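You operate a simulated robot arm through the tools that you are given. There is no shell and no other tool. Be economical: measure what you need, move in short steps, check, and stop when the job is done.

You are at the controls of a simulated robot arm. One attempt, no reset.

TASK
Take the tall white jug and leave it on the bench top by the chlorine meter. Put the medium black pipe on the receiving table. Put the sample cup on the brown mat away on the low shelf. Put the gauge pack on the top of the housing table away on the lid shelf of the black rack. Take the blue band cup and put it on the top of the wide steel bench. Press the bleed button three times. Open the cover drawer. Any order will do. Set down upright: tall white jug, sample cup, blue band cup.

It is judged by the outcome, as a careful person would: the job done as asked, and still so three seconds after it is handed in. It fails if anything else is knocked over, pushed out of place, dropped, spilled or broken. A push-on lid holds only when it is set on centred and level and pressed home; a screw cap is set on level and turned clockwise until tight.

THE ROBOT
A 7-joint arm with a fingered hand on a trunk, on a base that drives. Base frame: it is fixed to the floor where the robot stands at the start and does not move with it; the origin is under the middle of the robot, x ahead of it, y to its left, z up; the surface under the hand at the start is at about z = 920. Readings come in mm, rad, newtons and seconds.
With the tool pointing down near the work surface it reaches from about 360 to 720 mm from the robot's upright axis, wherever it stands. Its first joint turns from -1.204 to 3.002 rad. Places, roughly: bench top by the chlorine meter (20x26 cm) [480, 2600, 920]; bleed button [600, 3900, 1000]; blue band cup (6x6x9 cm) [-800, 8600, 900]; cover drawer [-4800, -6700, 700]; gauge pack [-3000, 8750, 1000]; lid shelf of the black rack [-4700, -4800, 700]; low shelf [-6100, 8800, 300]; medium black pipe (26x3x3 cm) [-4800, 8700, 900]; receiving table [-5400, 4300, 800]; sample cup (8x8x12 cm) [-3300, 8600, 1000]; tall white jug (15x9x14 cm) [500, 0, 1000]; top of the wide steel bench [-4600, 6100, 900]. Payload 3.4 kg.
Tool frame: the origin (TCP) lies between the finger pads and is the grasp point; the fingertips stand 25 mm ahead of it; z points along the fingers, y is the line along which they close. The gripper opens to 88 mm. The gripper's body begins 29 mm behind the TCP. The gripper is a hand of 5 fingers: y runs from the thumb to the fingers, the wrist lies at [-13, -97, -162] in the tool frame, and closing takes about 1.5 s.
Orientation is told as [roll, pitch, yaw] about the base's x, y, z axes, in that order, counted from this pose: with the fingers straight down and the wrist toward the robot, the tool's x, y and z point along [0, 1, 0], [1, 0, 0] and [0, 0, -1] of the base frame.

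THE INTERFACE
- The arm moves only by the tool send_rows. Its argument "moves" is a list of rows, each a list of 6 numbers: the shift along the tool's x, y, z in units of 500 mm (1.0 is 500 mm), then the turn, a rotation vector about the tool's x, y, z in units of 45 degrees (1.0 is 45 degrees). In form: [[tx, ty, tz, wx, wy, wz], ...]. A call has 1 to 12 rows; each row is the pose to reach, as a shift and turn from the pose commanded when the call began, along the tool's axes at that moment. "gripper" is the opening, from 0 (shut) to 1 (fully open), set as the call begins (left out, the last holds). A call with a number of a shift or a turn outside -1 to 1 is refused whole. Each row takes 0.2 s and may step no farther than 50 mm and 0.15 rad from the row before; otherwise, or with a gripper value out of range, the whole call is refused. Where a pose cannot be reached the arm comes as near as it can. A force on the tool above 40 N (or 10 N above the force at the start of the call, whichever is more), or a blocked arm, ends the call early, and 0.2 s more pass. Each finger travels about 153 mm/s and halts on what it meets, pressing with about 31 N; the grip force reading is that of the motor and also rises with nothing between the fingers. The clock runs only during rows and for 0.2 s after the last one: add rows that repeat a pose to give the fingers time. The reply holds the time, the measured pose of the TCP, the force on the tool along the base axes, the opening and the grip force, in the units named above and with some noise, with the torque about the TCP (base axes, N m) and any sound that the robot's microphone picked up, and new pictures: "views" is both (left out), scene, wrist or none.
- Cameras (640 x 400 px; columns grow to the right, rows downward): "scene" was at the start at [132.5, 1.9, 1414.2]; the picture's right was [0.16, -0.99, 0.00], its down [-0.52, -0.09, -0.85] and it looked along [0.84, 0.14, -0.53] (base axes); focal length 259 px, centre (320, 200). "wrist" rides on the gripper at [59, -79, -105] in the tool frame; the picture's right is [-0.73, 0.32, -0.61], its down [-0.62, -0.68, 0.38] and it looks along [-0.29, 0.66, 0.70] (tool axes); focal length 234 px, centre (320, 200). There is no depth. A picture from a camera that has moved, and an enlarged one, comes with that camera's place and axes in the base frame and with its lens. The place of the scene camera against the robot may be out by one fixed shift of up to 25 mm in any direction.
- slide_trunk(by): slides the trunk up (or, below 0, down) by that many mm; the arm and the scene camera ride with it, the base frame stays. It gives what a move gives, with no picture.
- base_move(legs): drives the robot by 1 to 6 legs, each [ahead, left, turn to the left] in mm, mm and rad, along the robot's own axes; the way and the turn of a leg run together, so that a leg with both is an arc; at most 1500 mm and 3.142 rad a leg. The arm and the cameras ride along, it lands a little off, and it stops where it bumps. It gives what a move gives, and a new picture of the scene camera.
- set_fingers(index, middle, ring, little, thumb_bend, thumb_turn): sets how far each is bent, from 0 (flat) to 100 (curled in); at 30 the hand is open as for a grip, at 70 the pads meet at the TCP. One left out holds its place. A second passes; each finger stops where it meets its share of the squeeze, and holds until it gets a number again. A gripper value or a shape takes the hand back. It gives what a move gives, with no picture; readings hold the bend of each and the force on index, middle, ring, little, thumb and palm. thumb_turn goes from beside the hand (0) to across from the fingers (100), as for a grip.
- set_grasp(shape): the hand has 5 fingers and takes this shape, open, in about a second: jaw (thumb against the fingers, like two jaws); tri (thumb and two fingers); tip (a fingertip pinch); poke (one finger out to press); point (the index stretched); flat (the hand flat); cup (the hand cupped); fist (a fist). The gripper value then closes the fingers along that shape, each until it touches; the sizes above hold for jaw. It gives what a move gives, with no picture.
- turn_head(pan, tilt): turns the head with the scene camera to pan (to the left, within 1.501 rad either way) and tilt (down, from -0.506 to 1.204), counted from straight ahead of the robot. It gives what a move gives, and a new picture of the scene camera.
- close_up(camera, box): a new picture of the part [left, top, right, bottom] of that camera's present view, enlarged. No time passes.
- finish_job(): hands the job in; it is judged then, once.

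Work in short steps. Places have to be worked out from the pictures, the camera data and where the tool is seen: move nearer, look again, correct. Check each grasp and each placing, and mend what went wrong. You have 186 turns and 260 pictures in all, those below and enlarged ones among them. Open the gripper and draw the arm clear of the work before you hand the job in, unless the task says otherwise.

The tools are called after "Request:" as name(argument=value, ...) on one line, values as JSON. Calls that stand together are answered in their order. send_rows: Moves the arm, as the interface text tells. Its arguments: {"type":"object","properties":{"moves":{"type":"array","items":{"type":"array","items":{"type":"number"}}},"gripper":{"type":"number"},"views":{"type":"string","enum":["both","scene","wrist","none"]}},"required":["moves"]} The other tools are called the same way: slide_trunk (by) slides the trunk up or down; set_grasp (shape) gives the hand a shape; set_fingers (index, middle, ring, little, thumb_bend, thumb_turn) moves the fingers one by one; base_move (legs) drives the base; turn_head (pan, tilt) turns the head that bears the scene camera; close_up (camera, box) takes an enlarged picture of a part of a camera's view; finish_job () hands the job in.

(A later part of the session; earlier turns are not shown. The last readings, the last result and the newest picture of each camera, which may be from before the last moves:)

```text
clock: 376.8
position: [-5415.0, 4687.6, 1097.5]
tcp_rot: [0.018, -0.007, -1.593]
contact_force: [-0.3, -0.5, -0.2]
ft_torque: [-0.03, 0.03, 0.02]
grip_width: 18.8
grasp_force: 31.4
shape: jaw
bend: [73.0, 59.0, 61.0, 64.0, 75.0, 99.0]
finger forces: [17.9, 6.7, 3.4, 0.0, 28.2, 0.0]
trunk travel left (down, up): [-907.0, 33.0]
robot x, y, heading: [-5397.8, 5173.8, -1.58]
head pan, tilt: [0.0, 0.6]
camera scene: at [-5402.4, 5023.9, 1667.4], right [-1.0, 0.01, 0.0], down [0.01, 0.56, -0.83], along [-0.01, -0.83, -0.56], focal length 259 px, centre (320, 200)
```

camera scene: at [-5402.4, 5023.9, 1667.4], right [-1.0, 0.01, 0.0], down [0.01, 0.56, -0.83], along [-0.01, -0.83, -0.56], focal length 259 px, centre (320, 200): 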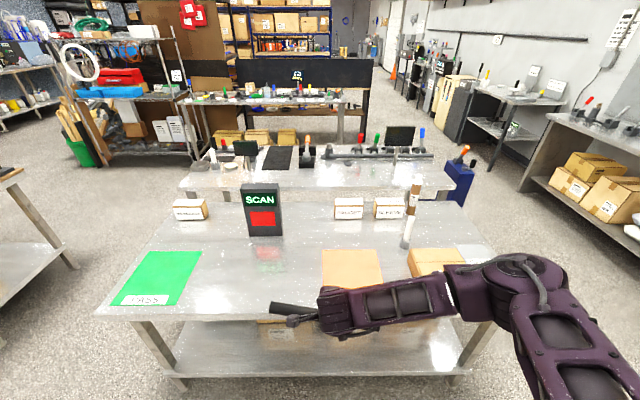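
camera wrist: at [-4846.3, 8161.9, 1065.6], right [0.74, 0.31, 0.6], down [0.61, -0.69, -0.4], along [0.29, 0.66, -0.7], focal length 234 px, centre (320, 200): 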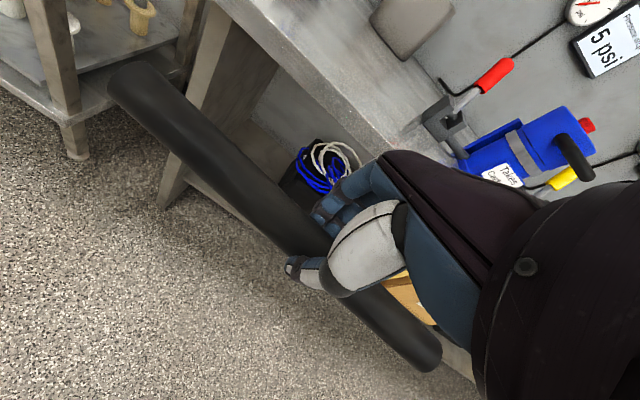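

Clear spot between the green and orange mats around (-5160, 4275). I move over it.

Request:
base_move(legs=[[330, 255, 0]])

Request:
send_rows(moves=[[0, 0.06, 0, 0, 0, 0], [0, 0.12, 0, 0, 0, 0], [0, 0.16, 0, 0, 0, 0]], views="none")

Request:
slide_trunk(by=-180)

Request:
send_rows(moves=[[0, 0, 0, 0, 0, 0]])

```text
clock: 379.3
position: [-5159.2, 4362.0, 1097.9]
tcp_rot: [0.016, -0.01, -1.58]
contact_force: [0.2, 0.0, -0.7]
ft_torque: [0.01, 0.02, -0.03]
grip_width: 18.9
grasp_force: 30.9
shape: jaw
bend: [73.0, 59.0, 61.0, 64.0, 75.0, 99.0]
finger forces: [18.1, 6.8, 3.3, 0.0, 28.1, 0.1]
trunk travel left (down, up): [-907.0, 33.0]
robot x, y, heading: [-5141.6, 4848.7, -1.563]
head pan, tilt: [0.0, 0.6]
camera scene: at [-5152.3, 4698.7, 1667.4], right [-1.0, 0.0, 0.0], down [0.0, 0.56, -0.83], along [0.0, -0.83, -0.56], focal length 259 px, centre (320, 200)
```

scene: 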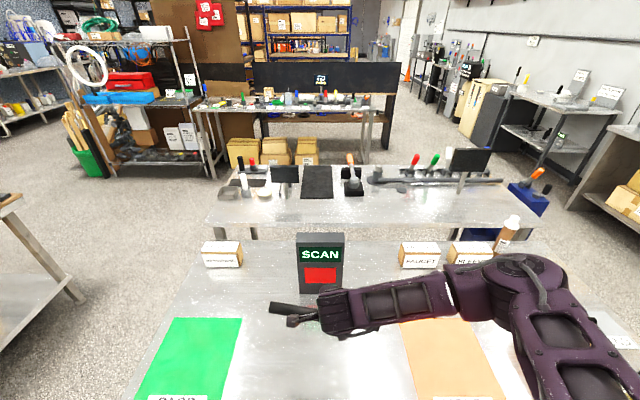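

```text
clock: 380.1
position: [-5157.7, 4281.1, 1097.7]
tcp_rot: [0.016, -0.01, -1.579]
contact_force: [0.2, -0.5, -0.5]
ft_torque: [0.01, -0.01, 0.0]
grip_width: 18.6
grasp_force: 30.9
shape: jaw
bend: [73.0, 59.0, 61.0, 64.0, 75.0, 99.0]
finger forces: [18.2, 6.8, 3.2, 0.0, 28.2, 0.0]
trunk travel left (down, up): [-907.0, 33.0]
robot x, y, heading: [-5143.9, 4846.5, -1.565]
head pan, tilt: [0.0, 0.6]
```

```text
clock: 382.1
position: [-5158.6, 4282.4, 917.1]
tcp_rot: [0.016, -0.011, -1.579]
contact_force: [-0.1, 0.7, -1.3]
ft_torque: [0.0, -0.04, -0.02]
grip_width: 18.9
grasp_force: 30.8
shape: jaw
bend: [73.0, 59.0, 61.0, 64.0, 75.0, 99.0]
finger forces: [18.3, 6.8, 3.1, 0.0, 28.2, 0.0]
trunk travel left (down, up): [-727.0, 213.0]
robot x, y, heading: [-5151.0, 4852.0, -1.57]
head pan, tilt: [0.0, 0.6]
```

```text
clock: 382.5
position: [-5159.2, 4281.0, 917.0]
tcp_rot: [0.018, -0.008, -1.578]
contact_force: [0.4, -0.1, -0.4]
ft_torque: [-0.01, -0.01, -0.02]
grip_width: 18.4
grasp_force: 30.9
shape: jaw
bend: [73.0, 59.0, 61.0, 64.0, 75.0, 99.0]
finger forces: [18.2, 6.9, 3.1, 0.1, 28.2, 0.0]
trunk travel left (down, up): [-727.0, 213.0]
robot x, y, heading: [-5141.9, 4846.8, -1.567]
head pan, tilt: [0.0, 0.6]
camera scene: at [-5151.6, 4697.8, 1487.4], right [-1.0, 0.0, 0.0], down [0.0, 0.57, -0.82], along [0.0, -0.82, -0.57], focal length 259 px, centre (320, 200)
camera wrist: at [-5102.5, 4361.4, 1023.3], right [-0.74, -0.31, 0.6], down [-0.61, 0.68, -0.4], along [-0.28, -0.66, -0.7], focal length 234 px, centre (320, 200)
```

scene: 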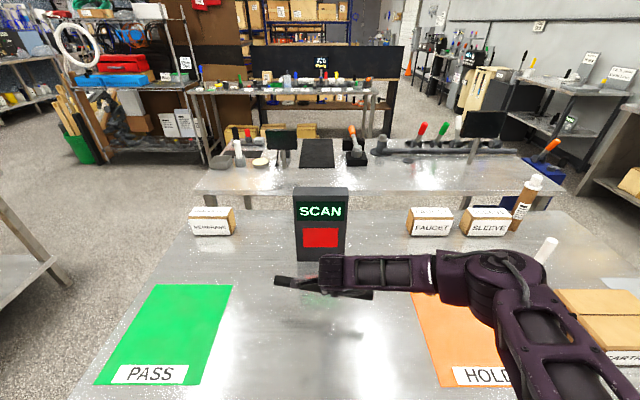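
wrist: 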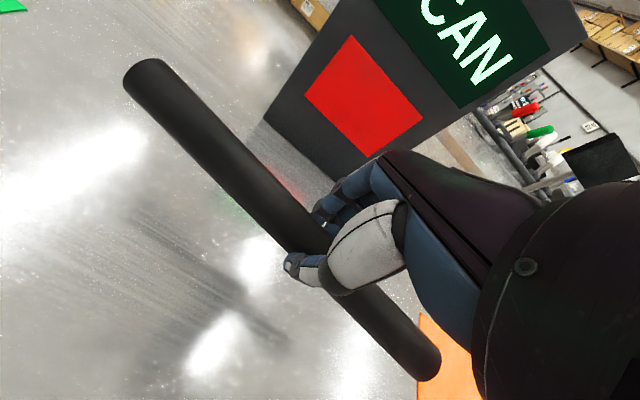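

Clear below. I lower in steps, watching for contact.

Request:
slide_trunk(by=-50)

Request:
slide_trunk(by=-15)

Request:
send_rows(moves=[[0, 0, 0, 0, 0, 0]], views="wrist")

```text
clock: 383.4
position: [-5159.2, 4281.6, 869.0]
tcp_rot: [0.018, -0.008, -1.578]
contact_force: [-0.6, -0.9, -0.5]
ft_torque: [0.02, -0.02, 0.05]
grip_width: 18.8
grasp_force: 30.6
shape: jaw
bend: [73.0, 59.0, 61.0, 64.0, 75.0, 99.0]
finger forces: [18.2, 6.8, 3.1, 0.0, 28.1, 0.0]
trunk travel left (down, up): [-677.0, 263.0]
robot x, y, heading: [-5146.4, 4846.5, -1.568]
head pan, tilt: [0.0, 0.6]
```

```text
clock: 384.0
position: [-5158.4, 4281.4, 852.4]
tcp_rot: [0.018, -0.01, -1.579]
contact_force: [-0.1, 0.1, -0.7]
ft_torque: [-0.01, 0.05, 0.02]
grip_width: 18.7
grasp_force: 31.2
shape: jaw
bend: [73.0, 59.0, 61.0, 64.0, 75.0, 99.0]
finger forces: [18.2, 6.7, 3.2, 0.0, 28.2, 0.1]
trunk travel left (down, up): [-662.0, 278.0]
robot x, y, heading: [-5147.2, 4850.7, -1.568]
head pan, tilt: [0.0, 0.6]
```

```text
clock: 384.4
position: [-5158.3, 4282.1, 852.3]
tcp_rot: [0.018, -0.011, -1.578]
contact_force: [-0.7, 0.4, 0.1]
ft_torque: [0.0, 0.0, -0.02]
grip_width: 18.6
grasp_force: 30.8
shape: jaw
bend: [73.0, 59.0, 61.0, 64.0, 75.0, 99.0]
finger forces: [18.2, 6.8, 3.2, 0.0, 28.2, 0.0]
trunk travel left (down, up): [-662.0, 278.0]
robot x, y, heading: [-5144.6, 4851.7, -1.566]
head pan, tilt: [0.0, 0.6]
camera wrist: at [-5102.5, 4361.4, 958.3], right [-0.74, -0.31, 0.6], down [-0.61, 0.68, -0.4], along [-0.28, -0.66, -0.7], focal length 234 px, centre (320, 200)
```

wrist: 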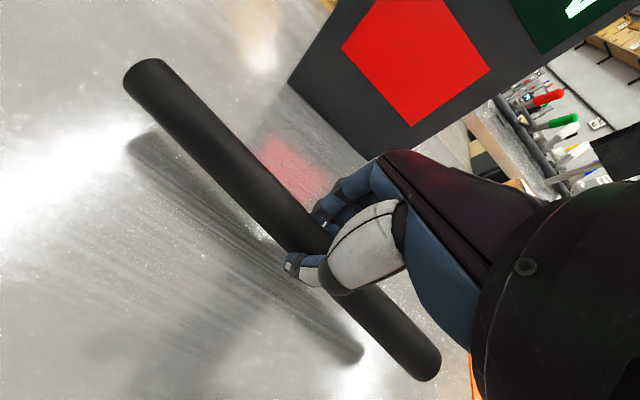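

Request:
slide_trunk(by=-8)

Request:
slide_trunk(by=-6)

Request:
slide_trunk(by=-5)

Request:
send_rows(moves=[[0, 0, 0, 0, 0, 0]], views="wrist")

```text
clock: 385.0
position: [-5159.1, 4281.1, 844.5]
tcp_rot: [0.019, -0.01, -1.581]
contact_force: [-0.2, 1.1, -1.1]
ft_torque: [-0.04, -0.01, 0.05]
grip_width: 18.5
grasp_force: 31.0
shape: jaw
bend: [73.0, 59.0, 61.0, 64.0, 75.0, 99.0]
finger forces: [18.2, 6.8, 3.2, 0.1, 28.3, 0.1]
trunk travel left (down, up): [-654.0, 286.0]
robot x, y, heading: [-5146.8, 4848.4, -1.568]
head pan, tilt: [0.0, 0.6]
```

```text
clock: 385.6
position: [-5158.7, 4282.3, 839.5]
tcp_rot: [0.019, -0.009, -1.578]
contact_force: [-0.3, -0.1, -0.4]
ft_torque: [0.01, 0.03, -0.01]
grip_width: 18.5
grasp_force: 30.6
shape: jaw
bend: [73.0, 59.0, 61.0, 64.0, 75.0, 99.0]
finger forces: [18.3, 6.8, 3.2, 0.0, 28.3, 0.0]
trunk travel left (down, up): [-648.0, 292.0]
robot x, y, heading: [-5142.7, 4845.5, -1.569]
head pan, tilt: [0.0, 0.6]
```

```text
clock: 386.1
position: [-5159.1, 4281.6, 833.0]
tcp_rot: [0.019, -0.006, -1.581]
contact_force: [0.6, 0.4, -1.0]
ft_torque: [0.03, 0.04, 0.01]
grip_width: 18.5
grasp_force: 30.8
shape: jaw
bend: [73.0, 59.0, 61.0, 64.0, 75.0, 99.0]
finger forces: [18.3, 6.8, 3.1, 0.0, 28.1, 0.1]
trunk travel left (down, up): [-643.0, 297.0]
robot x, y, heading: [-5145.7, 4846.5, -1.563]
head pan, tilt: [0.0, 0.6]
```

```text
clock: 386.5
position: [-5158.6, 4282.4, 833.7]
tcp_rot: [0.017, -0.008, -1.578]
contact_force: [0.1, -0.9, -0.5]
ft_torque: [-0.01, 0.03, 0.01]
grip_width: 18.4
grasp_force: 31.3
shape: jaw
bend: [73.0, 59.0, 61.0, 64.0, 75.0, 99.0]
finger forces: [18.2, 6.8, 3.2, 0.0, 28.1, 0.0]
trunk travel left (down, up): [-643.0, 297.0]
robot x, y, heading: [-5147.0, 4851.5, -1.569]
head pan, tilt: [0.0, 0.6]
camera wrist: at [-5102.5, 4361.4, 939.3], right [-0.74, -0.31, 0.6], down [-0.61, 0.68, -0.4], along [-0.28, -0.66, -0.7], focal length 234 px, centre (320, 200)
```

wrist: 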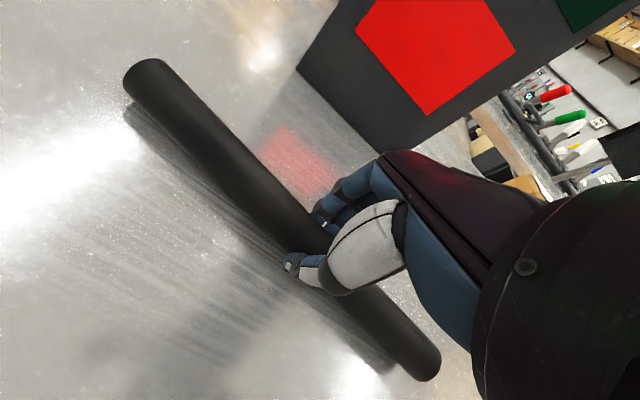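

Shadow gap suggests about 20 mm left. I continue down gently.

Request:
slide_trunk(by=-13)

Request:
slide_trunk(by=-4)

Request:
slide_trunk(by=-3)

Request:
send_rows(moves=[[0, 0, 0, 0, 0, 0]], views="wrist")

```text
clock: 387.1
position: [-5157.8, 4283.7, 826.9]
tcp_rot: [0.02, -0.021, -1.579]
contact_force: [-2.1, -2.9, 36.3]
ft_torque: [-0.17, 0.03, 0.11]
grip_width: 21.1
grasp_force: 30.5
shape: jaw
bend: [73.0, 59.0, 61.0, 64.0, 75.0, 99.0]
finger forces: [20.8, 10.3, 4.5, 0.2, 33.2, 0.0]
trunk travel left (down, up): [-630.0, 310.0]
robot x, y, heading: [-5144.6, 4851.8, -1.568]
head pan, tilt: [0.0, 0.6]
```

```text
clock: 387.5
position: [-5157.5, 4279.9, 827.8]
tcp_rot: [0.024, -0.026, -1.578]
contact_force: [-0.6, 6.3, 23.8]
ft_torque: [0.1, 0.0, 0.1]
grip_width: 21.2
grasp_force: 31.0
shape: jaw
bend: [73.0, 59.0, 61.0, 71.0, 76.0, 99.0]
finger forces: [17.5, 8.3, 3.4, 0.6, 35.4, 0.0]
trunk travel left (down, up): [-628.0, 312.0]
robot x, y, heading: [-5144.5, 4848.8, -1.566]
head pan, tilt: [0.0, 0.6]
stopped: the force on the tool passed its limit at 47 N (the readings are from after the stop); the commanded pose is now the measured one
```

```text
clock: 388.0
position: [-5158.4, 4279.5, 825.9]
tcp_rot: [0.023, -0.031, -1.58]
contact_force: [-0.8, -1.5, 39.1]
ft_torque: [-0.07, 0.08, 0.15]
grip_width: 21.9
grasp_force: 31.1
shape: jaw
bend: [73.0, 58.0, 61.0, 71.0, 76.0, 99.0]
finger forces: [20.4, 10.4, 4.4, 2.4, 34.8, 0.1]
trunk travel left (down, up): [-625.0, 315.0]
robot x, y, heading: [-5145.2, 4851.4, -1.568]
head pan, tilt: [0.0, 0.6]
```

```text
clock: 388.4
position: [-5157.8, 4280.9, 825.6]
tcp_rot: [0.022, -0.031, -1.584]
contact_force: [-2.3, -2.6, 40.5]
ft_torque: [-0.11, 0.12, 0.16]
grip_width: 21.8
grasp_force: 30.7
shape: jaw
bend: [73.0, 58.0, 60.0, 71.0, 76.0, 99.0]
finger forces: [21.2, 10.5, 4.4, 2.7, 34.7, 0.0]
trunk travel left (down, up): [-625.0, 315.0]
robot x, y, heading: [-5146.6, 4847.5, -1.565]
head pan, tilt: [0.0, 0.6]
camera wrist: at [-5102.0, 4362.5, 930.6], right [-0.74, -0.3, 0.6], down [-0.61, 0.67, -0.42], along [-0.28, -0.68, -0.68], focal length 234 px, centre (320, 200)
```

wrist: 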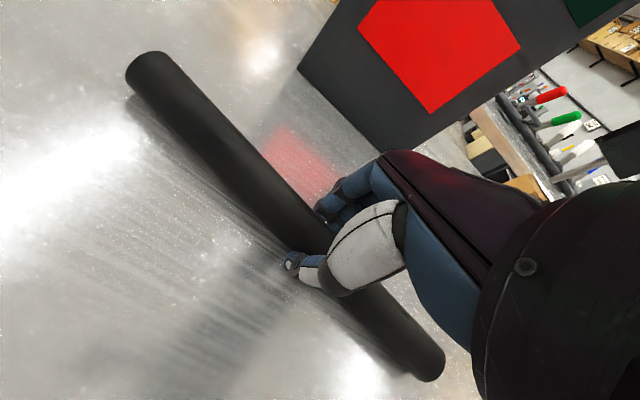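

It is on the table (I overshot slightly). I relieve the load and open.

Request:
slide_trunk(by=14)

Request:
send_rows(moves=[[0, 0, 0, 0, 0, 0], [0, 0, 0, 0, 0, 0], [0, 0, 0, 0, 0, 0], [0, 0, 0, 0, 0, 0], [0, 0, 0, 0, 0, 0]], gripper=1, views="wrist")

Request:
slide_trunk(by=250)

Request:
base_move(legs=[[-320, 0, 0]])

```text
clock: 389.1
position: [-5158.8, 4280.1, 831.8]
tcp_rot: [0.019, -0.015, -1.58]
contact_force: [0.0, 0.7, -0.6]
ft_torque: [-0.05, -0.02, 0.0]
grip_width: 20.8
grasp_force: 31.1
shape: jaw
bend: [73.0, 59.0, 62.0, 71.0, 76.0, 99.0]
finger forces: [18.1, 7.4, 3.2, 0.1, 28.7, 0.0]
trunk travel left (down, up): [-639.0, 301.0]
robot x, y, heading: [-5145.8, 4852.2, -1.566]
head pan, tilt: [0.0, 0.6]
```

```text
clock: 390.2
position: [-5157.1, 4279.0, 834.4]
tcp_rot: [0.022, -0.02, -1.579]
contact_force: [1.0, 0.2, 0.1]
ft_torque: [0.01, -0.02, 0.01]
grip_width: 87.7
grasp_force: 0.1
shape: jaw
bend: [30.0, 30.0, 30.0, 30.0, 30.0, 98.0]
finger forces: [0.0, 0.1, 0.0, 0.0, 0.0, 0.0]
trunk travel left (down, up): [-639.0, 301.0]
robot x, y, heading: [-5142.9, 4851.3, -1.567]
head pan, tilt: [0.0, 0.6]
camera wrist: at [-5102.2, 4359.5, 939.1], right [-0.74, -0.3, 0.6], down [-0.61, 0.68, -0.41], along [-0.28, -0.67, -0.69], focal length 234 px, centre (320, 200)
```

wrist: 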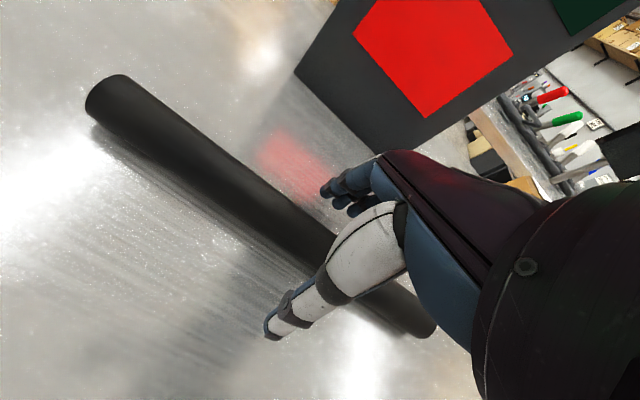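

```text
clock: 392.8
position: [-5158.3, 4280.0, 1083.7]
tcp_rot: [0.021, -0.018, -1.58]
contact_force: [0.5, 0.6, 0.3]
ft_torque: [0.0, 0.01, 0.01]
grip_width: 87.6
grasp_force: 0.0
shape: jaw
bend: [30.0, 30.0, 30.0, 30.0, 30.0, 98.0]
finger forces: [0.0, 0.0, 0.1, 0.0, 0.0, 0.0]
trunk travel left (down, up): [-889.0, 51.0]
robot x, y, heading: [-5147.9, 4848.1, -1.575]
head pan, tilt: [0.0, 0.6]
```

```text
clock: 395.0
position: [-5160.8, 4604.8, 1083.3]
tcp_rot: [0.022, -0.018, -1.584]
contact_force: [0.2, 0.7, 0.5]
ft_torque: [-0.01, 0.04, -0.01]
grip_width: 87.4
grasp_force: 0.0
shape: jaw
bend: [30.0, 30.0, 30.0, 30.0, 30.0, 98.0]
finger forces: [0.1, 0.1, 0.0, 0.0, 0.0, 0.1]
trunk travel left (down, up): [-889.0, 51.0]
robot x, y, heading: [-5150.0, 5174.0, -1.573]
head pan, tilt: [0.0, 0.6]
camera scene: at [-5152.8, 5022.8, 1649.2], right [-1.0, 0.0, 0.0], down [0.0, 0.57, -0.82], along [0.0, -0.82, -0.57], focal length 259 px, centre (320, 200)
```

scene: 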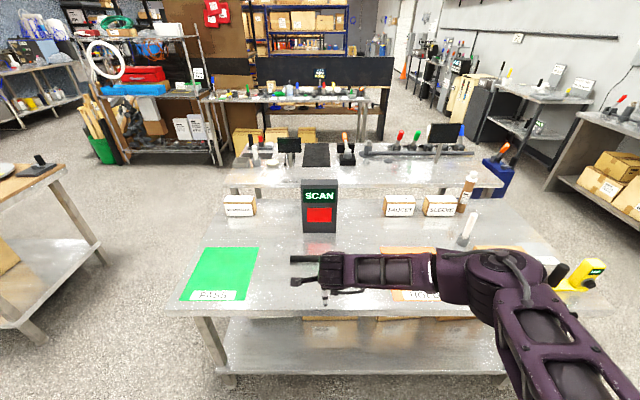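

Request:
base_move(legs=[[0, 200, 0]])

Request:
close_up(camera="scene", box=[260, 200, 460, 320])

```text
clock: 396.6
position: [-4961.2, 4603.5, 1084.5]
tcp_rot: [0.02, -0.021, -1.59]
contact_force: [-0.4, -0.1, -0.3]
ft_torque: [-0.02, 0.0, -0.02]
grip_width: 87.5
grasp_force: 0.0
shape: jaw
bend: [30.0, 30.0, 30.0, 30.0, 30.0, 98.0]
finger forces: [0.0, 0.0, 0.0, 0.0, 0.0, 0.0]
trunk travel left (down, up): [-889.0, 51.0]
robot x, y, heading: [-4941.3, 5173.0, -1.574]
head pan, tilt: [0.0, 0.6]
camera scene: at [-4951.5, 5023.3, 1649.3], right [-1.0, 0.01, 0.0], down [0.0, 0.57, -0.82], along [0.0, -0.82, -0.57], focal length 259 px, centre (320, 200)
```

scene: 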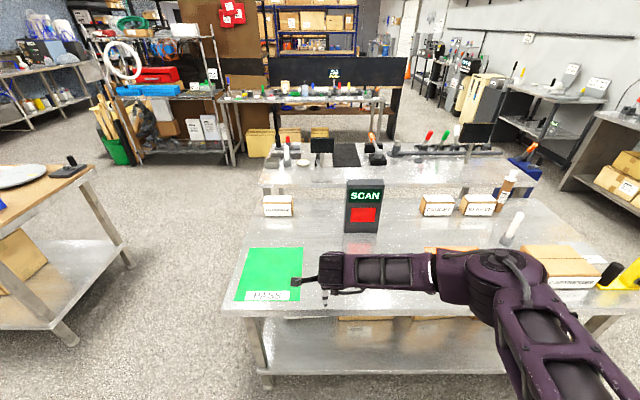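

```text
3.20 times, centred on (360, 260) of scene
camera zoom: at [-4951.5, 5023.3, 1649.3], right [-1.0, 0.01, 0.0], down [0.0, 0.57, -0.82], along [0.0, -0.82, -0.57], focal length 830 px, centre (192, 8)
```

zoom: 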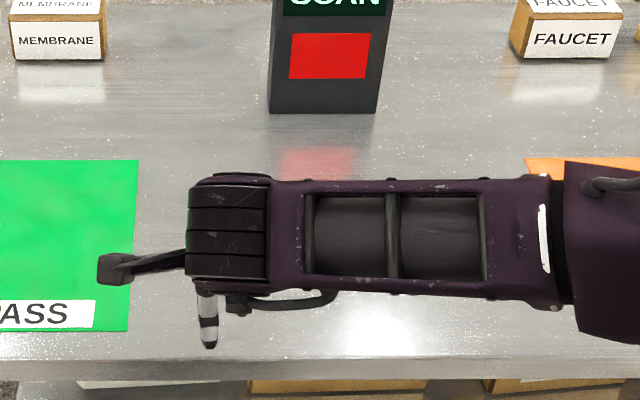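

The forearm hides the pipe; I turn east and look back at the table to verify.

Request:
base_move(legs=[[0, 0, 1.574]])

Request:
turn_head(pan=-1.5, tilt=0.6)

```text
clock: 400.8
position: [-4373.5, 5156.7, 1084.4]
tcp_rot: [0.02, -0.019, -0.02]
contact_force: [0.5, 0.4, -1.0]
ft_torque: [-0.02, 0.0, -0.02]
grip_width: 87.6
grasp_force: 0.1
shape: jaw
bend: [30.0, 30.0, 30.0, 30.0, 30.0, 98.0]
finger forces: [0.0, 0.1, 0.1, 0.0, 0.1, 0.0]
trunk travel left (down, up): [-889.0, 51.0]
robot x, y, heading: [-4944.2, 5175.1, -0.007]
head pan, tilt: [0.0, 0.6]
camera scene: at [-4810.8, 5160.8, 1649.3], right [-0.01, -1.0, 0.0], down [-0.56, 0.0, -0.83], along [0.83, -0.01, -0.56], focal length 259 px, centre (320, 200)
```

scene: 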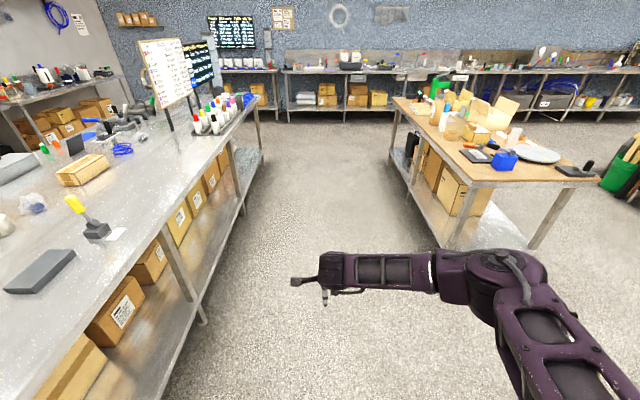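

```text
clock: 402.4
position: [-4373.5, 5155.1, 1082.3]
tcp_rot: [0.021, -0.02, -0.02]
contact_force: [0.0, -0.3, 0.3]
ft_torque: [0.02, 0.0, -0.01]
grip_width: 87.5
grasp_force: 0.1
shape: jaw
bend: [30.0, 30.0, 30.0, 30.0, 30.0, 98.0]
finger forces: [0.0, 0.1, 0.0, 0.1, 0.1, 0.1]
trunk travel left (down, up): [-889.0, 51.0]
robot x, y, heading: [-4944.0, 5174.1, -0.005]
head pan, tilt: [-1.499, 0.6]
camera scene: at [-4893.3, 5073.3, 1649.3], right [-1.0, -0.07, 0.0], down [-0.04, 0.56, -0.83], along [0.05, -0.82, -0.56], focal length 259 px, centre (320, 200)
```

scene: 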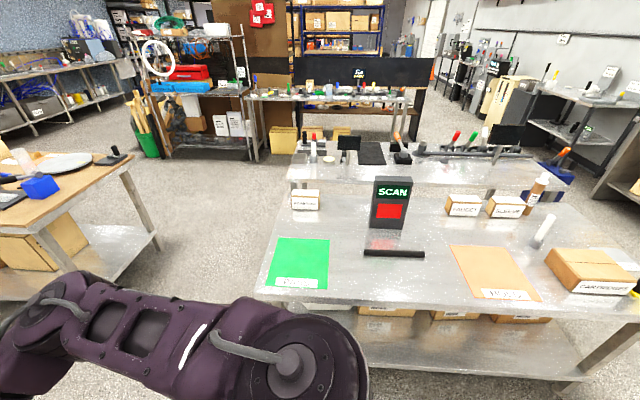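

Pipe rests on the receiving table. Now the gauge pack at (-3000, 8750): drive east, then north.

Request:
base_move(legs=[[1400, 0, 0], [1400, 0, 0], [1250, 0, 0], [0, 0, 1.576], [1250, 0, 0], [1200, 0, 0]])

Request:
base_move(legs=[[0, 1050, 0], [0, 1050, 0]])

Request:
turn_head(pan=0.0, tilt=0.55)

```text
clock: 437.4
position: [-739.2, 8105.7, 1083.8]
tcp_rot: [0.019, -0.019, 1.536]
contact_force: [0.0, -0.3, 0.0]
ft_torque: [0.01, -0.01, -0.05]
grip_width: 87.6
grasp_force: 0.0
shape: jaw
bend: [30.0, 30.0, 30.0, 30.0, 30.0, 98.0]
finger forces: [0.0, 0.0, 0.0, 0.1, 0.0, 0.0]
trunk travel left (down, up): [-889.0, 51.0]
robot x, y, heading: [-768.1, 7539.4, 1.548]
head pan, tilt: [-1.499, 0.6]
camera scene: at [-682.0, 7577.9, 1649.3], right [0.05, -1.0, 0.0], down [-0.56, -0.03, -0.83], along [0.82, 0.04, -0.56], focal length 259 px, centre (320, 200)
```

scene: 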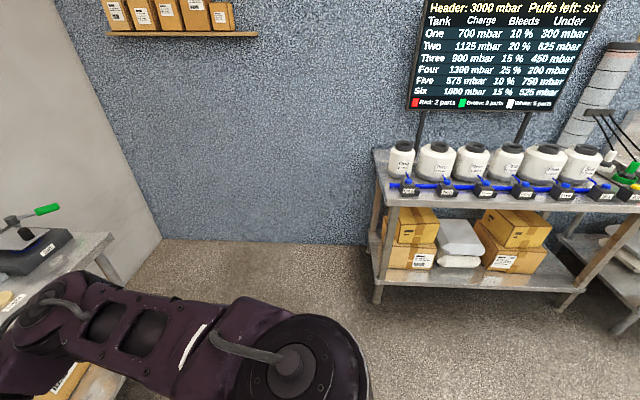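

```text
clock: 447.9
position: [-2856.0, 8116.9, 1083.5]
tcp_rot: [0.021, -0.019, 1.561]
contact_force: [0.2, -0.3, -0.5]
ft_torque: [0.0, -0.02, -0.01]
grip_width: 87.5
grasp_force: 0.1
shape: jaw
bend: [30.0, 30.0, 30.0, 30.0, 30.0, 98.0]
finger forces: [0.1, 0.0, 0.0, 0.0, 0.1, 0.1]
trunk travel left (down, up): [-889.0, 51.0]
robot x, y, heading: [-2861.5, 7548.8, 1.579]
head pan, tilt: [-1.499, 0.6]
camera scene: at [-2785.0, 7591.1, 1649.3], right [0.08, -1.0, 0.0], down [-0.56, -0.04, -0.82], along [0.82, 0.06, -0.57], focal length 259 px, centre (320, 200)
```

scene: 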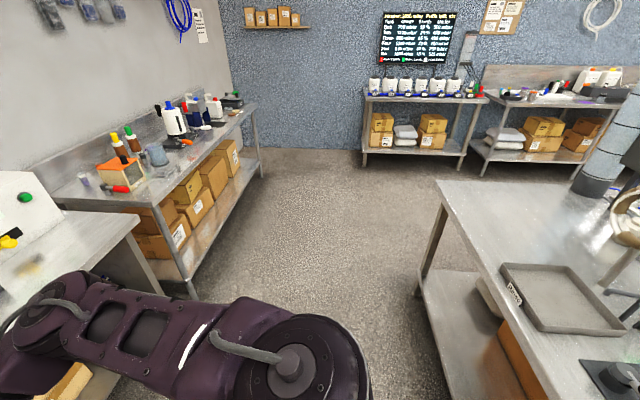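

```text
clock: 449.5
position: [-2855.2, 8117.5, 1083.8]
tcp_rot: [0.021, -0.018, 1.561]
contact_force: [0.0, 0.1, 0.2]
ft_torque: [0.0, -0.03, -0.01]
grip_width: 87.4
grasp_force: 0.0
shape: jaw
bend: [30.0, 30.0, 30.0, 30.0, 30.0, 98.0]
finger forces: [0.1, 0.0, 0.0, 0.1, 0.0, 0.0]
trunk travel left (down, up): [-889.0, 51.0]
robot x, y, heading: [-2866.9, 7546.0, 1.578]
head pan, tilt: [0.0, 0.55]
camera scene: at [-2873.7, 7674.1, 1653.8], right [1.0, 0.0, 0.0], down [0.0, -0.52, -0.85], along [0.0, 0.85, -0.52], focal length 259 px, centre (320, 200)
```

scene: 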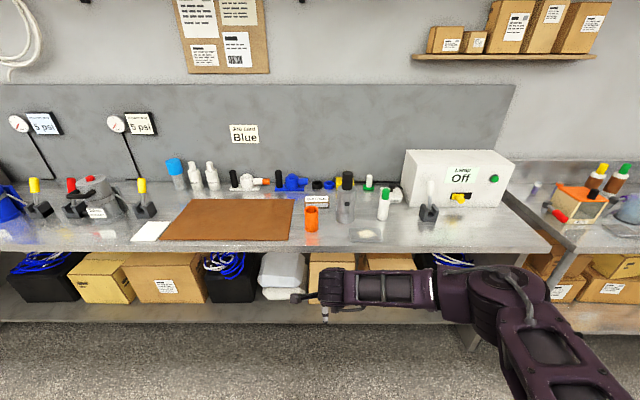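

Request:
close_up(camera="scene", box=[270, 160, 420, 260])

```text
4.00 times, centred on (345, 210) of scene
camera zoom: at [-2873.7, 7674.1, 1653.8], right [1.0, 0.0, 0.0], down [0.0, -0.52, -0.85], along [0.0, 0.85, -0.52], focal length 1038 px, centre (220, 160)
```

zoom: 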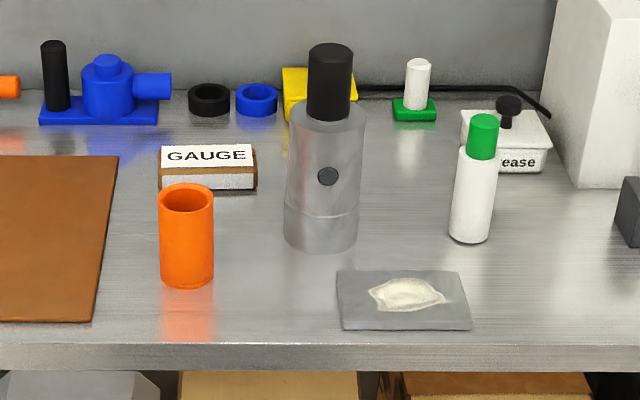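

The gauge pack (12×5.5×3.5 cm) is at about (-2890, 8820), behind the orange cup and left of a tall bottle. I stand a bit left so the forearm avoids that bottle.

Request:
slide_trunk(by=51)

Request:
base_move(legs=[[450, 220, 0]])

Request:
send_rows(moves=[[-0.09, 0, 0, 0, 0, 0], [-0.18, 0, 0, 0, 0, 0], [-0.27, 0, 0, 0, 0, 0], [-0.34, 0.04, 0, 0, 0, 0]])

```text
clock: 450.4
position: [-2855.9, 8116.3, 1134.6]
tcp_rot: [0.021, -0.019, 1.561]
contact_force: [0.5, 0.0, 0.7]
ft_torque: [0.0, -0.04, -0.01]
grip_width: 87.5
grasp_force: 0.1
shape: jaw
bend: [30.0, 30.0, 30.0, 30.0, 30.0, 98.0]
finger forces: [0.0, 0.0, 0.0, 0.0, 0.0, 0.0]
trunk travel left (down, up): [-940.0, 0.0]
robot x, y, heading: [-2871.2, 7547.4, 1.576]
head pan, tilt: [0.0, 0.55]
```

```text
clock: 453.4
position: [-3085.8, 8564.1, 1136.3]
tcp_rot: [0.021, -0.02, 1.566]
contact_force: [0.4, 0.5, 0.5]
ft_torque: [0.02, 0.01, -0.03]
grip_width: 87.7
grasp_force: 0.0
shape: jaw
bend: [30.0, 30.0, 30.0, 30.0, 30.0, 98.0]
finger forces: [0.0, 0.0, 0.1, 0.0, 0.1, 0.1]
trunk travel left (down, up): [-940.0, 0.0]
robot x, y, heading: [-3096.1, 7992.5, 1.582]
head pan, tilt: [0.0, 0.55]
camera scene: at [-3102.0, 8120.0, 1704.9], right [1.0, 0.01, 0.0], down [0.01, -0.52, -0.85], along [-0.01, 0.85, -0.52], focal length 259 px, centre (320, 200)
```

scene: 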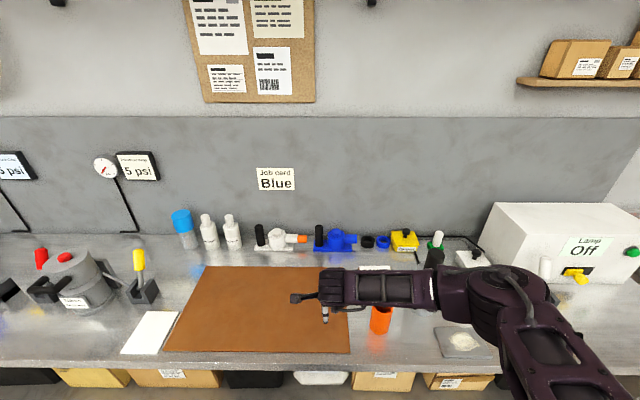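

```text
clock: 454.4
position: [-2915.2, 8585.1, 1131.4]
tcp_rot: [0.021, -0.017, 1.57]
contact_force: [0.2, -0.1, -0.9]
ft_torque: [-0.02, 0.03, 0.02]
grip_width: 87.6
grasp_force: 0.0
shape: jaw
bend: [30.0, 30.0, 30.0, 30.0, 30.0, 98.0]
finger forces: [0.1, 0.1, 0.0, 0.1, 0.0, 0.0]
trunk travel left (down, up): [-940.0, 0.0]
robot x, y, heading: [-3090.5, 7992.4, 1.578]
head pan, tilt: [0.0, 0.55]
camera scene: at [-3100.7, 8121.4, 1704.8], right [1.0, 0.01, 0.0], down [0.0, -0.52, -0.85], along [-0.01, 0.85, -0.52], focal length 259 px, centre (320, 200)
camera wrist: at [-2973.2, 8504.4, 1237.3], right [0.74, 0.31, 0.6], down [0.61, -0.68, -0.41], along [0.28, 0.67, -0.69], focal length 234 px, centre (320, 200)
```

scene: 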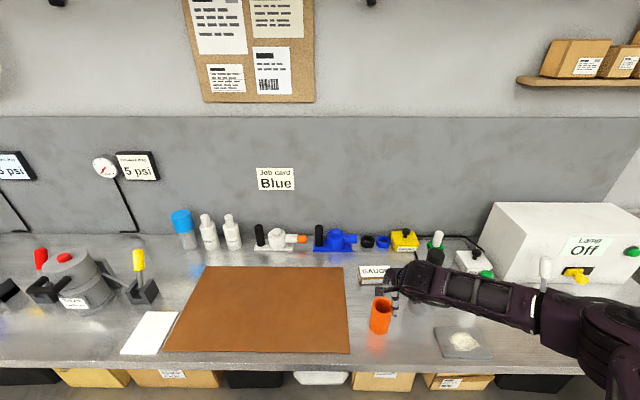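
wrist: 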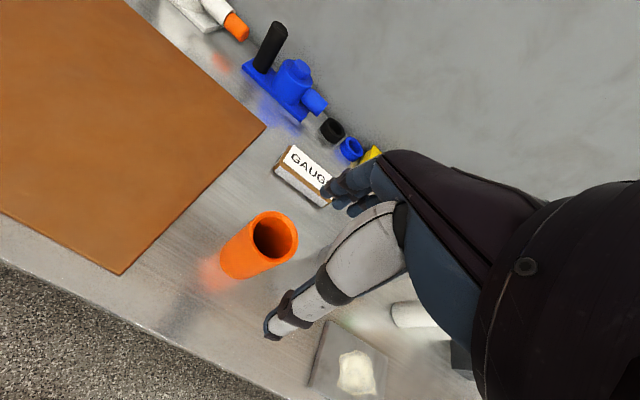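

The forearm would pass over the tall bottle. I reposition further left so the arm comes in diagonally over the mat instead.

Request:
base_move(legs=[[0, 250, 0], [200, 0, 0]])

Request:
send_rows(moves=[[-0.09, 0, 0, 0, 0, 0], [-0.18, 0, 0, 0, 0, 0], [-0.27, 0, 0, 0, 0, 0], [-0.36, 0, 0, 0, 0, 0]])

```text
clock: 457.4
position: [-3169.6, 8780.9, 1132.8]
tcp_rot: [0.021, -0.022, 1.568]
contact_force: [-0.3, -0.9, 0.0]
ft_torque: [0.0, 0.02, 0.03]
grip_width: 87.8
grasp_force: 0.1
shape: jaw
bend: [30.0, 30.0, 30.0, 30.0, 30.0, 98.0]
finger forces: [0.1, 0.0, 0.0, 0.0, 0.0, 0.0]
trunk travel left (down, up): [-940.0, 0.0]
robot x, y, heading: [-3343.9, 8191.3, 1.581]
head pan, tilt: [0.0, 0.55]
camera scene: at [-3356.0, 8315.4, 1705.1], right [1.0, 0.01, 0.0], down [0.01, -0.52, -0.85], along [-0.01, 0.85, -0.52], focal length 259 px, centre (320, 200)
```

scene: 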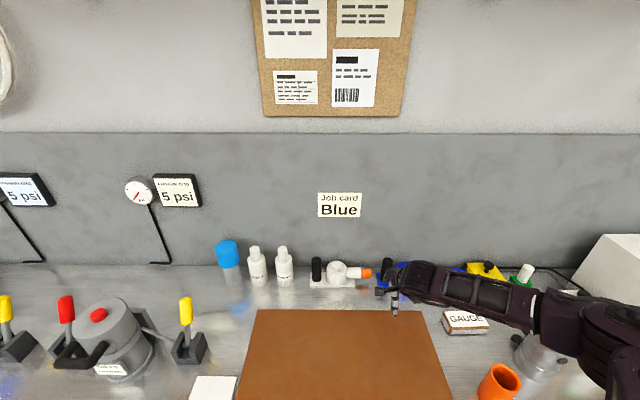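

```text
clock: 458.4
position: [-2986.9, 8783.0, 1127.4]
tcp_rot: [0.023, -0.019, 1.567]
contact_force: [0.7, -0.7, 0.5]
ft_torque: [-0.02, 0.02, -0.01]
grip_width: 87.5
grasp_force: 0.2
shape: jaw
bend: [30.0, 30.0, 30.0, 30.0, 30.0, 98.0]
finger forces: [0.1, 0.0, 0.1, 0.0, 0.0, 0.1]
trunk travel left (down, up): [-940.0, 0.0]
robot x, y, heading: [-3350.8, 8190.9, 1.582]
head pan, tilt: [0.0, 0.55]
camera scene: at [-3353.8, 8316.8, 1704.9], right [1.0, 0.01, 0.0], down [0.0, -0.52, -0.85], along [-0.01, 0.85, -0.52], focal length 259 px, centre (320, 200)
camera wrist: at [-3044.9, 8701.5, 1232.2], right [0.74, 0.31, 0.6], down [0.61, -0.68, -0.41], along [0.28, 0.67, -0.69], focal length 234 px, centre (320, 200)
```

scene: 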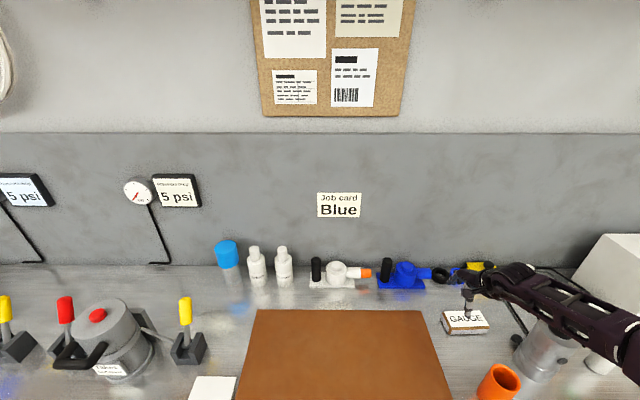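
wrist: 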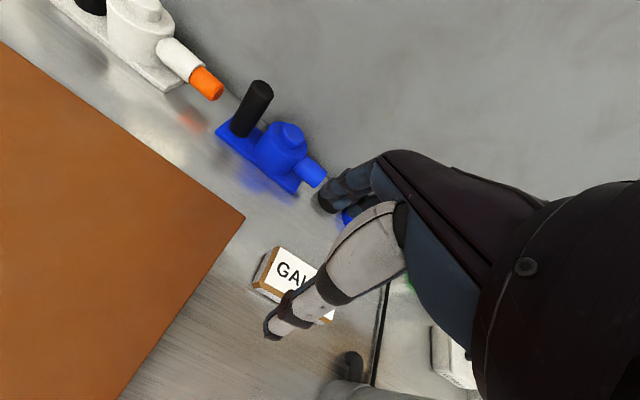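

The elbow still swings right. As with the pipe, a stretched low pose brings the forearm straight back to the robot; I set that pose up over the free mat first.

Request:
send_rows(moves=[[0.09, 0.0, 0, 0, 0, 0], [0.18, 0.01, 0.02, 0, 0, 0], [0.27, 0.02, 0.06, 0, 0, 0], [0.35, 0.03, 0.1, 0, 0, 0], [0.426, 0.05, 0.15, 0, 0, 0], [0.426, 0.056, 0.2, 0, 0, 0], [0.426, 0.056, 0.25, 0, 0, 0]])

```text
clock: 460.0
position: [-3203.2, 8815.4, 1010.3]
tcp_rot: [0.019, -0.018, 1.566]
contact_force: [-0.7, 0.6, 0.0]
ft_torque: [0.03, -0.02, 0.01]
grip_width: 87.4
grasp_force: 0.2
shape: jaw
bend: [30.0, 30.0, 30.0, 30.0, 30.0, 98.0]
finger forces: [0.0, 0.0, 0.0, 0.0, 0.0, 0.1]
trunk travel left (down, up): [-940.0, 0.0]
robot x, y, heading: [-3349.1, 8190.7, 1.582]
head pan, tilt: [0.0, 0.55]
camera scene: at [-3356.5, 8318.2, 1704.8], right [1.0, 0.01, 0.0], down [0.01, -0.52, -0.85], along [-0.01, 0.85, -0.52], focal length 259 px, centre (320, 200)
camera wrist: at [-3261.8, 8734.5, 1115.0], right [0.74, 0.31, 0.6], down [0.61, -0.68, -0.41], along [0.28, 0.67, -0.69], focal length 234 px, centre (320, 200)
```

scene: 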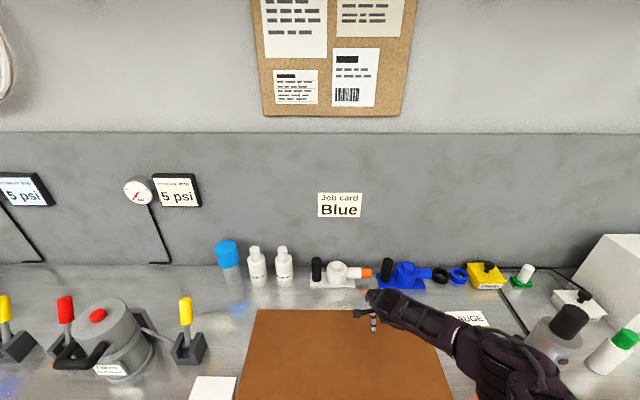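
wrist: 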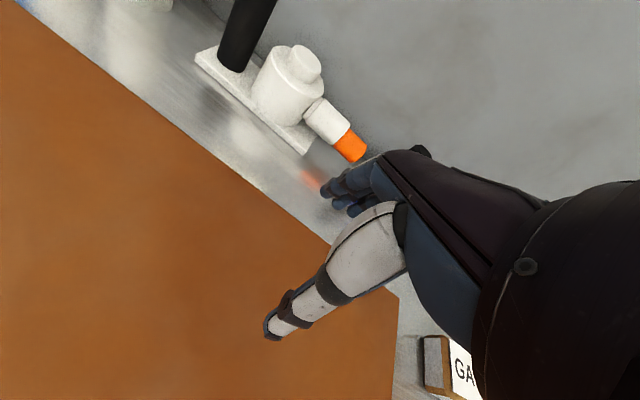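

Forearm geometry improves when the target is left of the robot. I shift the base right 100 mm, and swing the hand left over the mat to make that pose.

Request:
base_move(legs=[[0, -90, 0]])

Request:
send_rows(moves=[[0.09, 0, 0, 0, 0, 0], [0.18, 0, 0, 0, 0, 0], [0.27, 0, 0, 0, 0, 0], [0.36, 0, 0, 0, 0, 0], [0.45, 0, 0, 0, 0, 0], [0.54, 0, 0, 0, 0, 0], [0.6, 0, 0, 0, 0, 0]])

```text
clock: 461.1
position: [-3114.4, 8815.3, 1009.7]
tcp_rot: [0.019, -0.019, 1.57]
contact_force: [1.2, 0.4, -0.3]
ft_torque: [0.04, 0.0, 0.03]
grip_width: 87.5
grasp_force: 0.0
shape: jaw
bend: [30.0, 30.0, 30.0, 30.0, 30.0, 98.0]
finger forces: [0.0, 0.1, 0.1, 0.0, 0.1, 0.1]
trunk travel left (down, up): [-940.0, 0.0]
robot x, y, heading: [-3259.2, 8192.7, 1.582]
head pan, tilt: [0.0, 0.55]
camera scene: at [-3266.9, 8318.8, 1704.8], right [1.0, 0.01, 0.0], down [0.01, -0.52, -0.85], along [-0.01, 0.85, -0.52], focal length 259 px, centre (320, 200)
```

scene: 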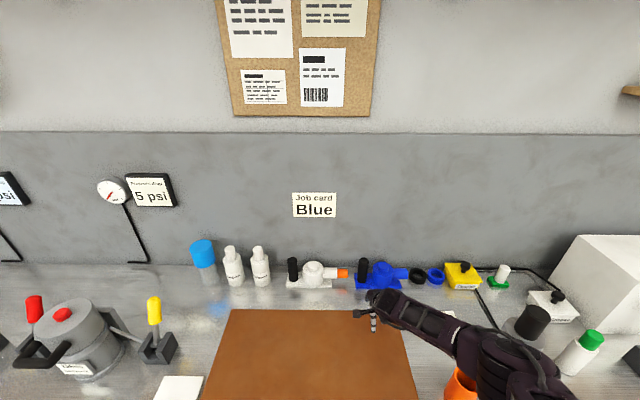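

```text
clock: 462.7
position: [-3355.9, 8811.4, 1032.1]
tcp_rot: [0.021, -0.017, 1.571]
contact_force: [0.0, -0.4, -0.2]
ft_torque: [0.01, 0.03, 0.0]
grip_width: 87.9
grasp_force: 0.0
shape: jaw
bend: [30.0, 30.0, 30.0, 30.0, 30.0, 98.0]
finger forces: [0.0, 0.0, 0.0, 0.1, 0.1, 0.0]
out of reach, approached as far as the arm can: row 5, 6, 7
trunk travel left (down, up): [-940.0, 0.0]
robot x, y, heading: [-3256.7, 8192.4, 1.582]
head pan, tilt: [0.0, 0.55]
camera scene: at [-3264.0, 8319.8, 1704.7], right [1.0, 0.01, 0.0], down [0.01, -0.52, -0.85], along [-0.01, 0.85, -0.52], focal length 259 px, centre (320, 200)
camera wrist: at [-3414.8, 8729.9, 1137.8], right [0.74, 0.31, 0.6], down [0.61, -0.67, -0.41], along [0.28, 0.67, -0.69], focal length 234 px, centre (320, 200)
```

scene: 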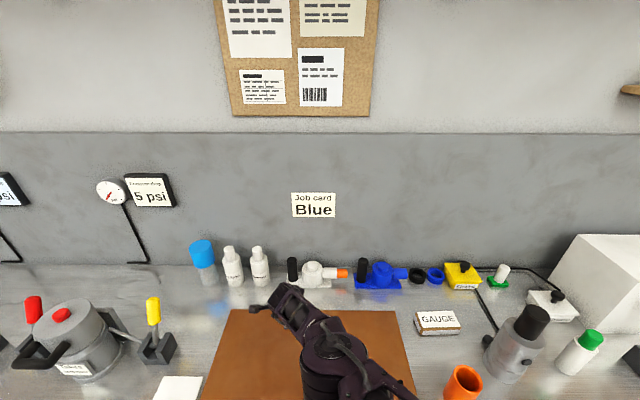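
wrist: 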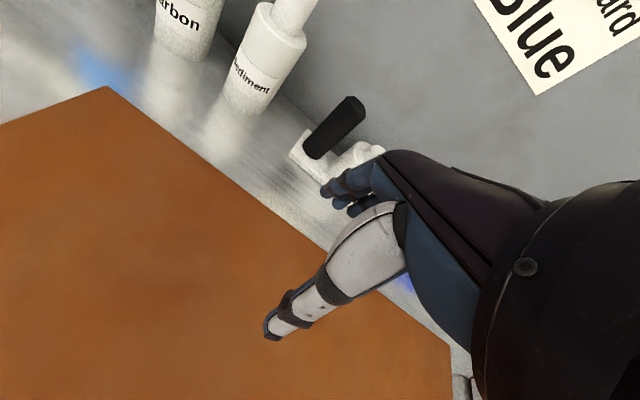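

Now the forearm runs straight back. I check how a slightly shorter, more leftward pose looks.

Request:
send_rows(moves=[[0.04, -0.04, 0, 0, 0, 0], [0.08, -0.07, 0, 0, 0, 0]], views="scene")

```text
clock: 463.3
position: [-3393.9, 8776.6, 1035.8]
tcp_rot: [0.019, -0.019, 1.568]
contact_force: [-0.2, 0.5, 0.1]
ft_torque: [-0.03, 0.01, 0.0]
grip_width: 87.6
grasp_force: 0.0
shape: jaw
bend: [30.0, 30.0, 30.0, 30.0, 30.0, 98.0]
finger forces: [0.0, 0.0, 0.1, 0.1, 0.0, 0.0]
out of reach, approached as far as the arm can: row 1
trunk travel left (down, up): [-940.0, 0.0]
robot x, y, heading: [-3258.1, 8195.6, 1.583]
head pan, tilt: [0.0, 0.55]
camera scene: at [-3263.6, 8319.7, 1704.7], right [1.0, 0.01, 0.0], down [0.01, -0.52, -0.85], along [-0.01, 0.85, -0.52], focal length 259 px, centre (320, 200)
```

scene: 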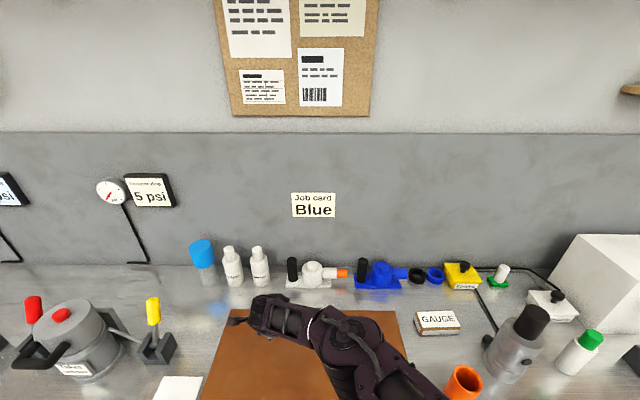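

Full stretch is what straightens the forearm. I back off 100 mm and set up a stretched pose with the target slightly right of the robot.

Request:
base_move(legs=[[-110, 0, 0]])

Request:
send_rows(moves=[[-0.09, 0, 0, 0, 0, 0], [-0.18, 0, 0, 0, 0, 0], [-0.27, 0.02, 0, 0, 0, 0], [-0.36, 0.04, 0, 0, 0, 0], [-0.45, 0.06, 0, 0, 0, 0], [-0.53, 0.09, 0, 0, 0, 0], [-0.57, 0.16, 0, 0, 0, 0], [-0.57, 0.22, 0, 0, 0, 0], [-0.57, 0.26, 0.02, 0, 0, 0]], views="scene")

```text
clock: 464.5
position: [-3395.6, 8667.6, 1035.0]
tcp_rot: [0.02, -0.018, 1.569]
contact_force: [0.2, -0.2, 0.8]
ft_torque: [0.0, 0.0, -0.01]
grip_width: 87.7
grasp_force: 0.0
shape: jaw
bend: [30.0, 30.0, 30.0, 30.0, 30.0, 98.0]
finger forces: [0.1, 0.0, 0.1, 0.0, 0.0, 0.1]
trunk travel left (down, up): [-940.0, 0.0]
robot x, y, heading: [-3256.3, 8086.1, 1.584]
head pan, tilt: [0.0, 0.55]
camera scene: at [-3263.8, 8211.6, 1704.6], right [1.0, 0.01, 0.0], down [0.01, -0.52, -0.85], along [-0.01, 0.85, -0.52], focal length 259 px, centre (320, 200)
```

scene: 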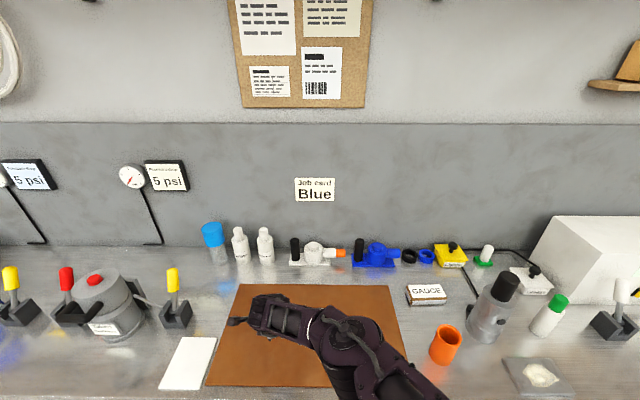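

```text
clock: 466.5
position: [-3108.0, 8764.5, 1035.3]
tcp_rot: [0.022, -0.02, 1.571]
contact_force: [-0.4, 0.7, -0.4]
ft_torque: [-0.01, 0.01, -0.02]
grip_width: 87.7
grasp_force: 0.0
shape: jaw
bend: [30.0, 30.0, 30.0, 30.0, 30.0, 98.0]
finger forces: [0.0, 0.0, 0.1, 0.0, 0.0, 0.0]
out of reach, approached as far as the arm can: row 8, 9
trunk travel left (down, up): [-940.0, 0.0]
robot x, y, heading: [-3258.8, 8079.4, 1.584]
head pan, tilt: [0.0, 0.55]
camera scene: at [-3262.8, 8209.1, 1704.9], right [1.0, 0.01, 0.0], down [0.01, -0.52, -0.85], along [-0.01, 0.85, -0.52], focal length 259 px, centre (320, 200)
```

scene: 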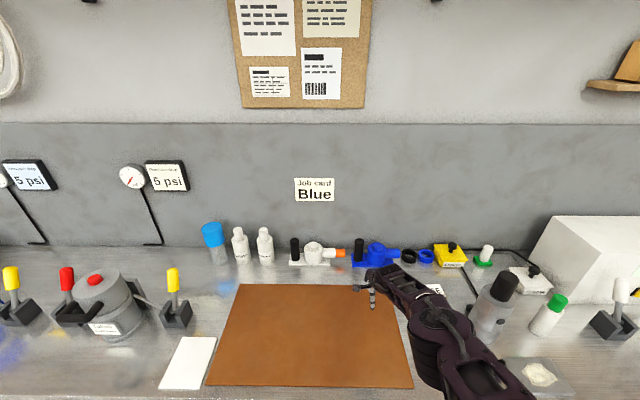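

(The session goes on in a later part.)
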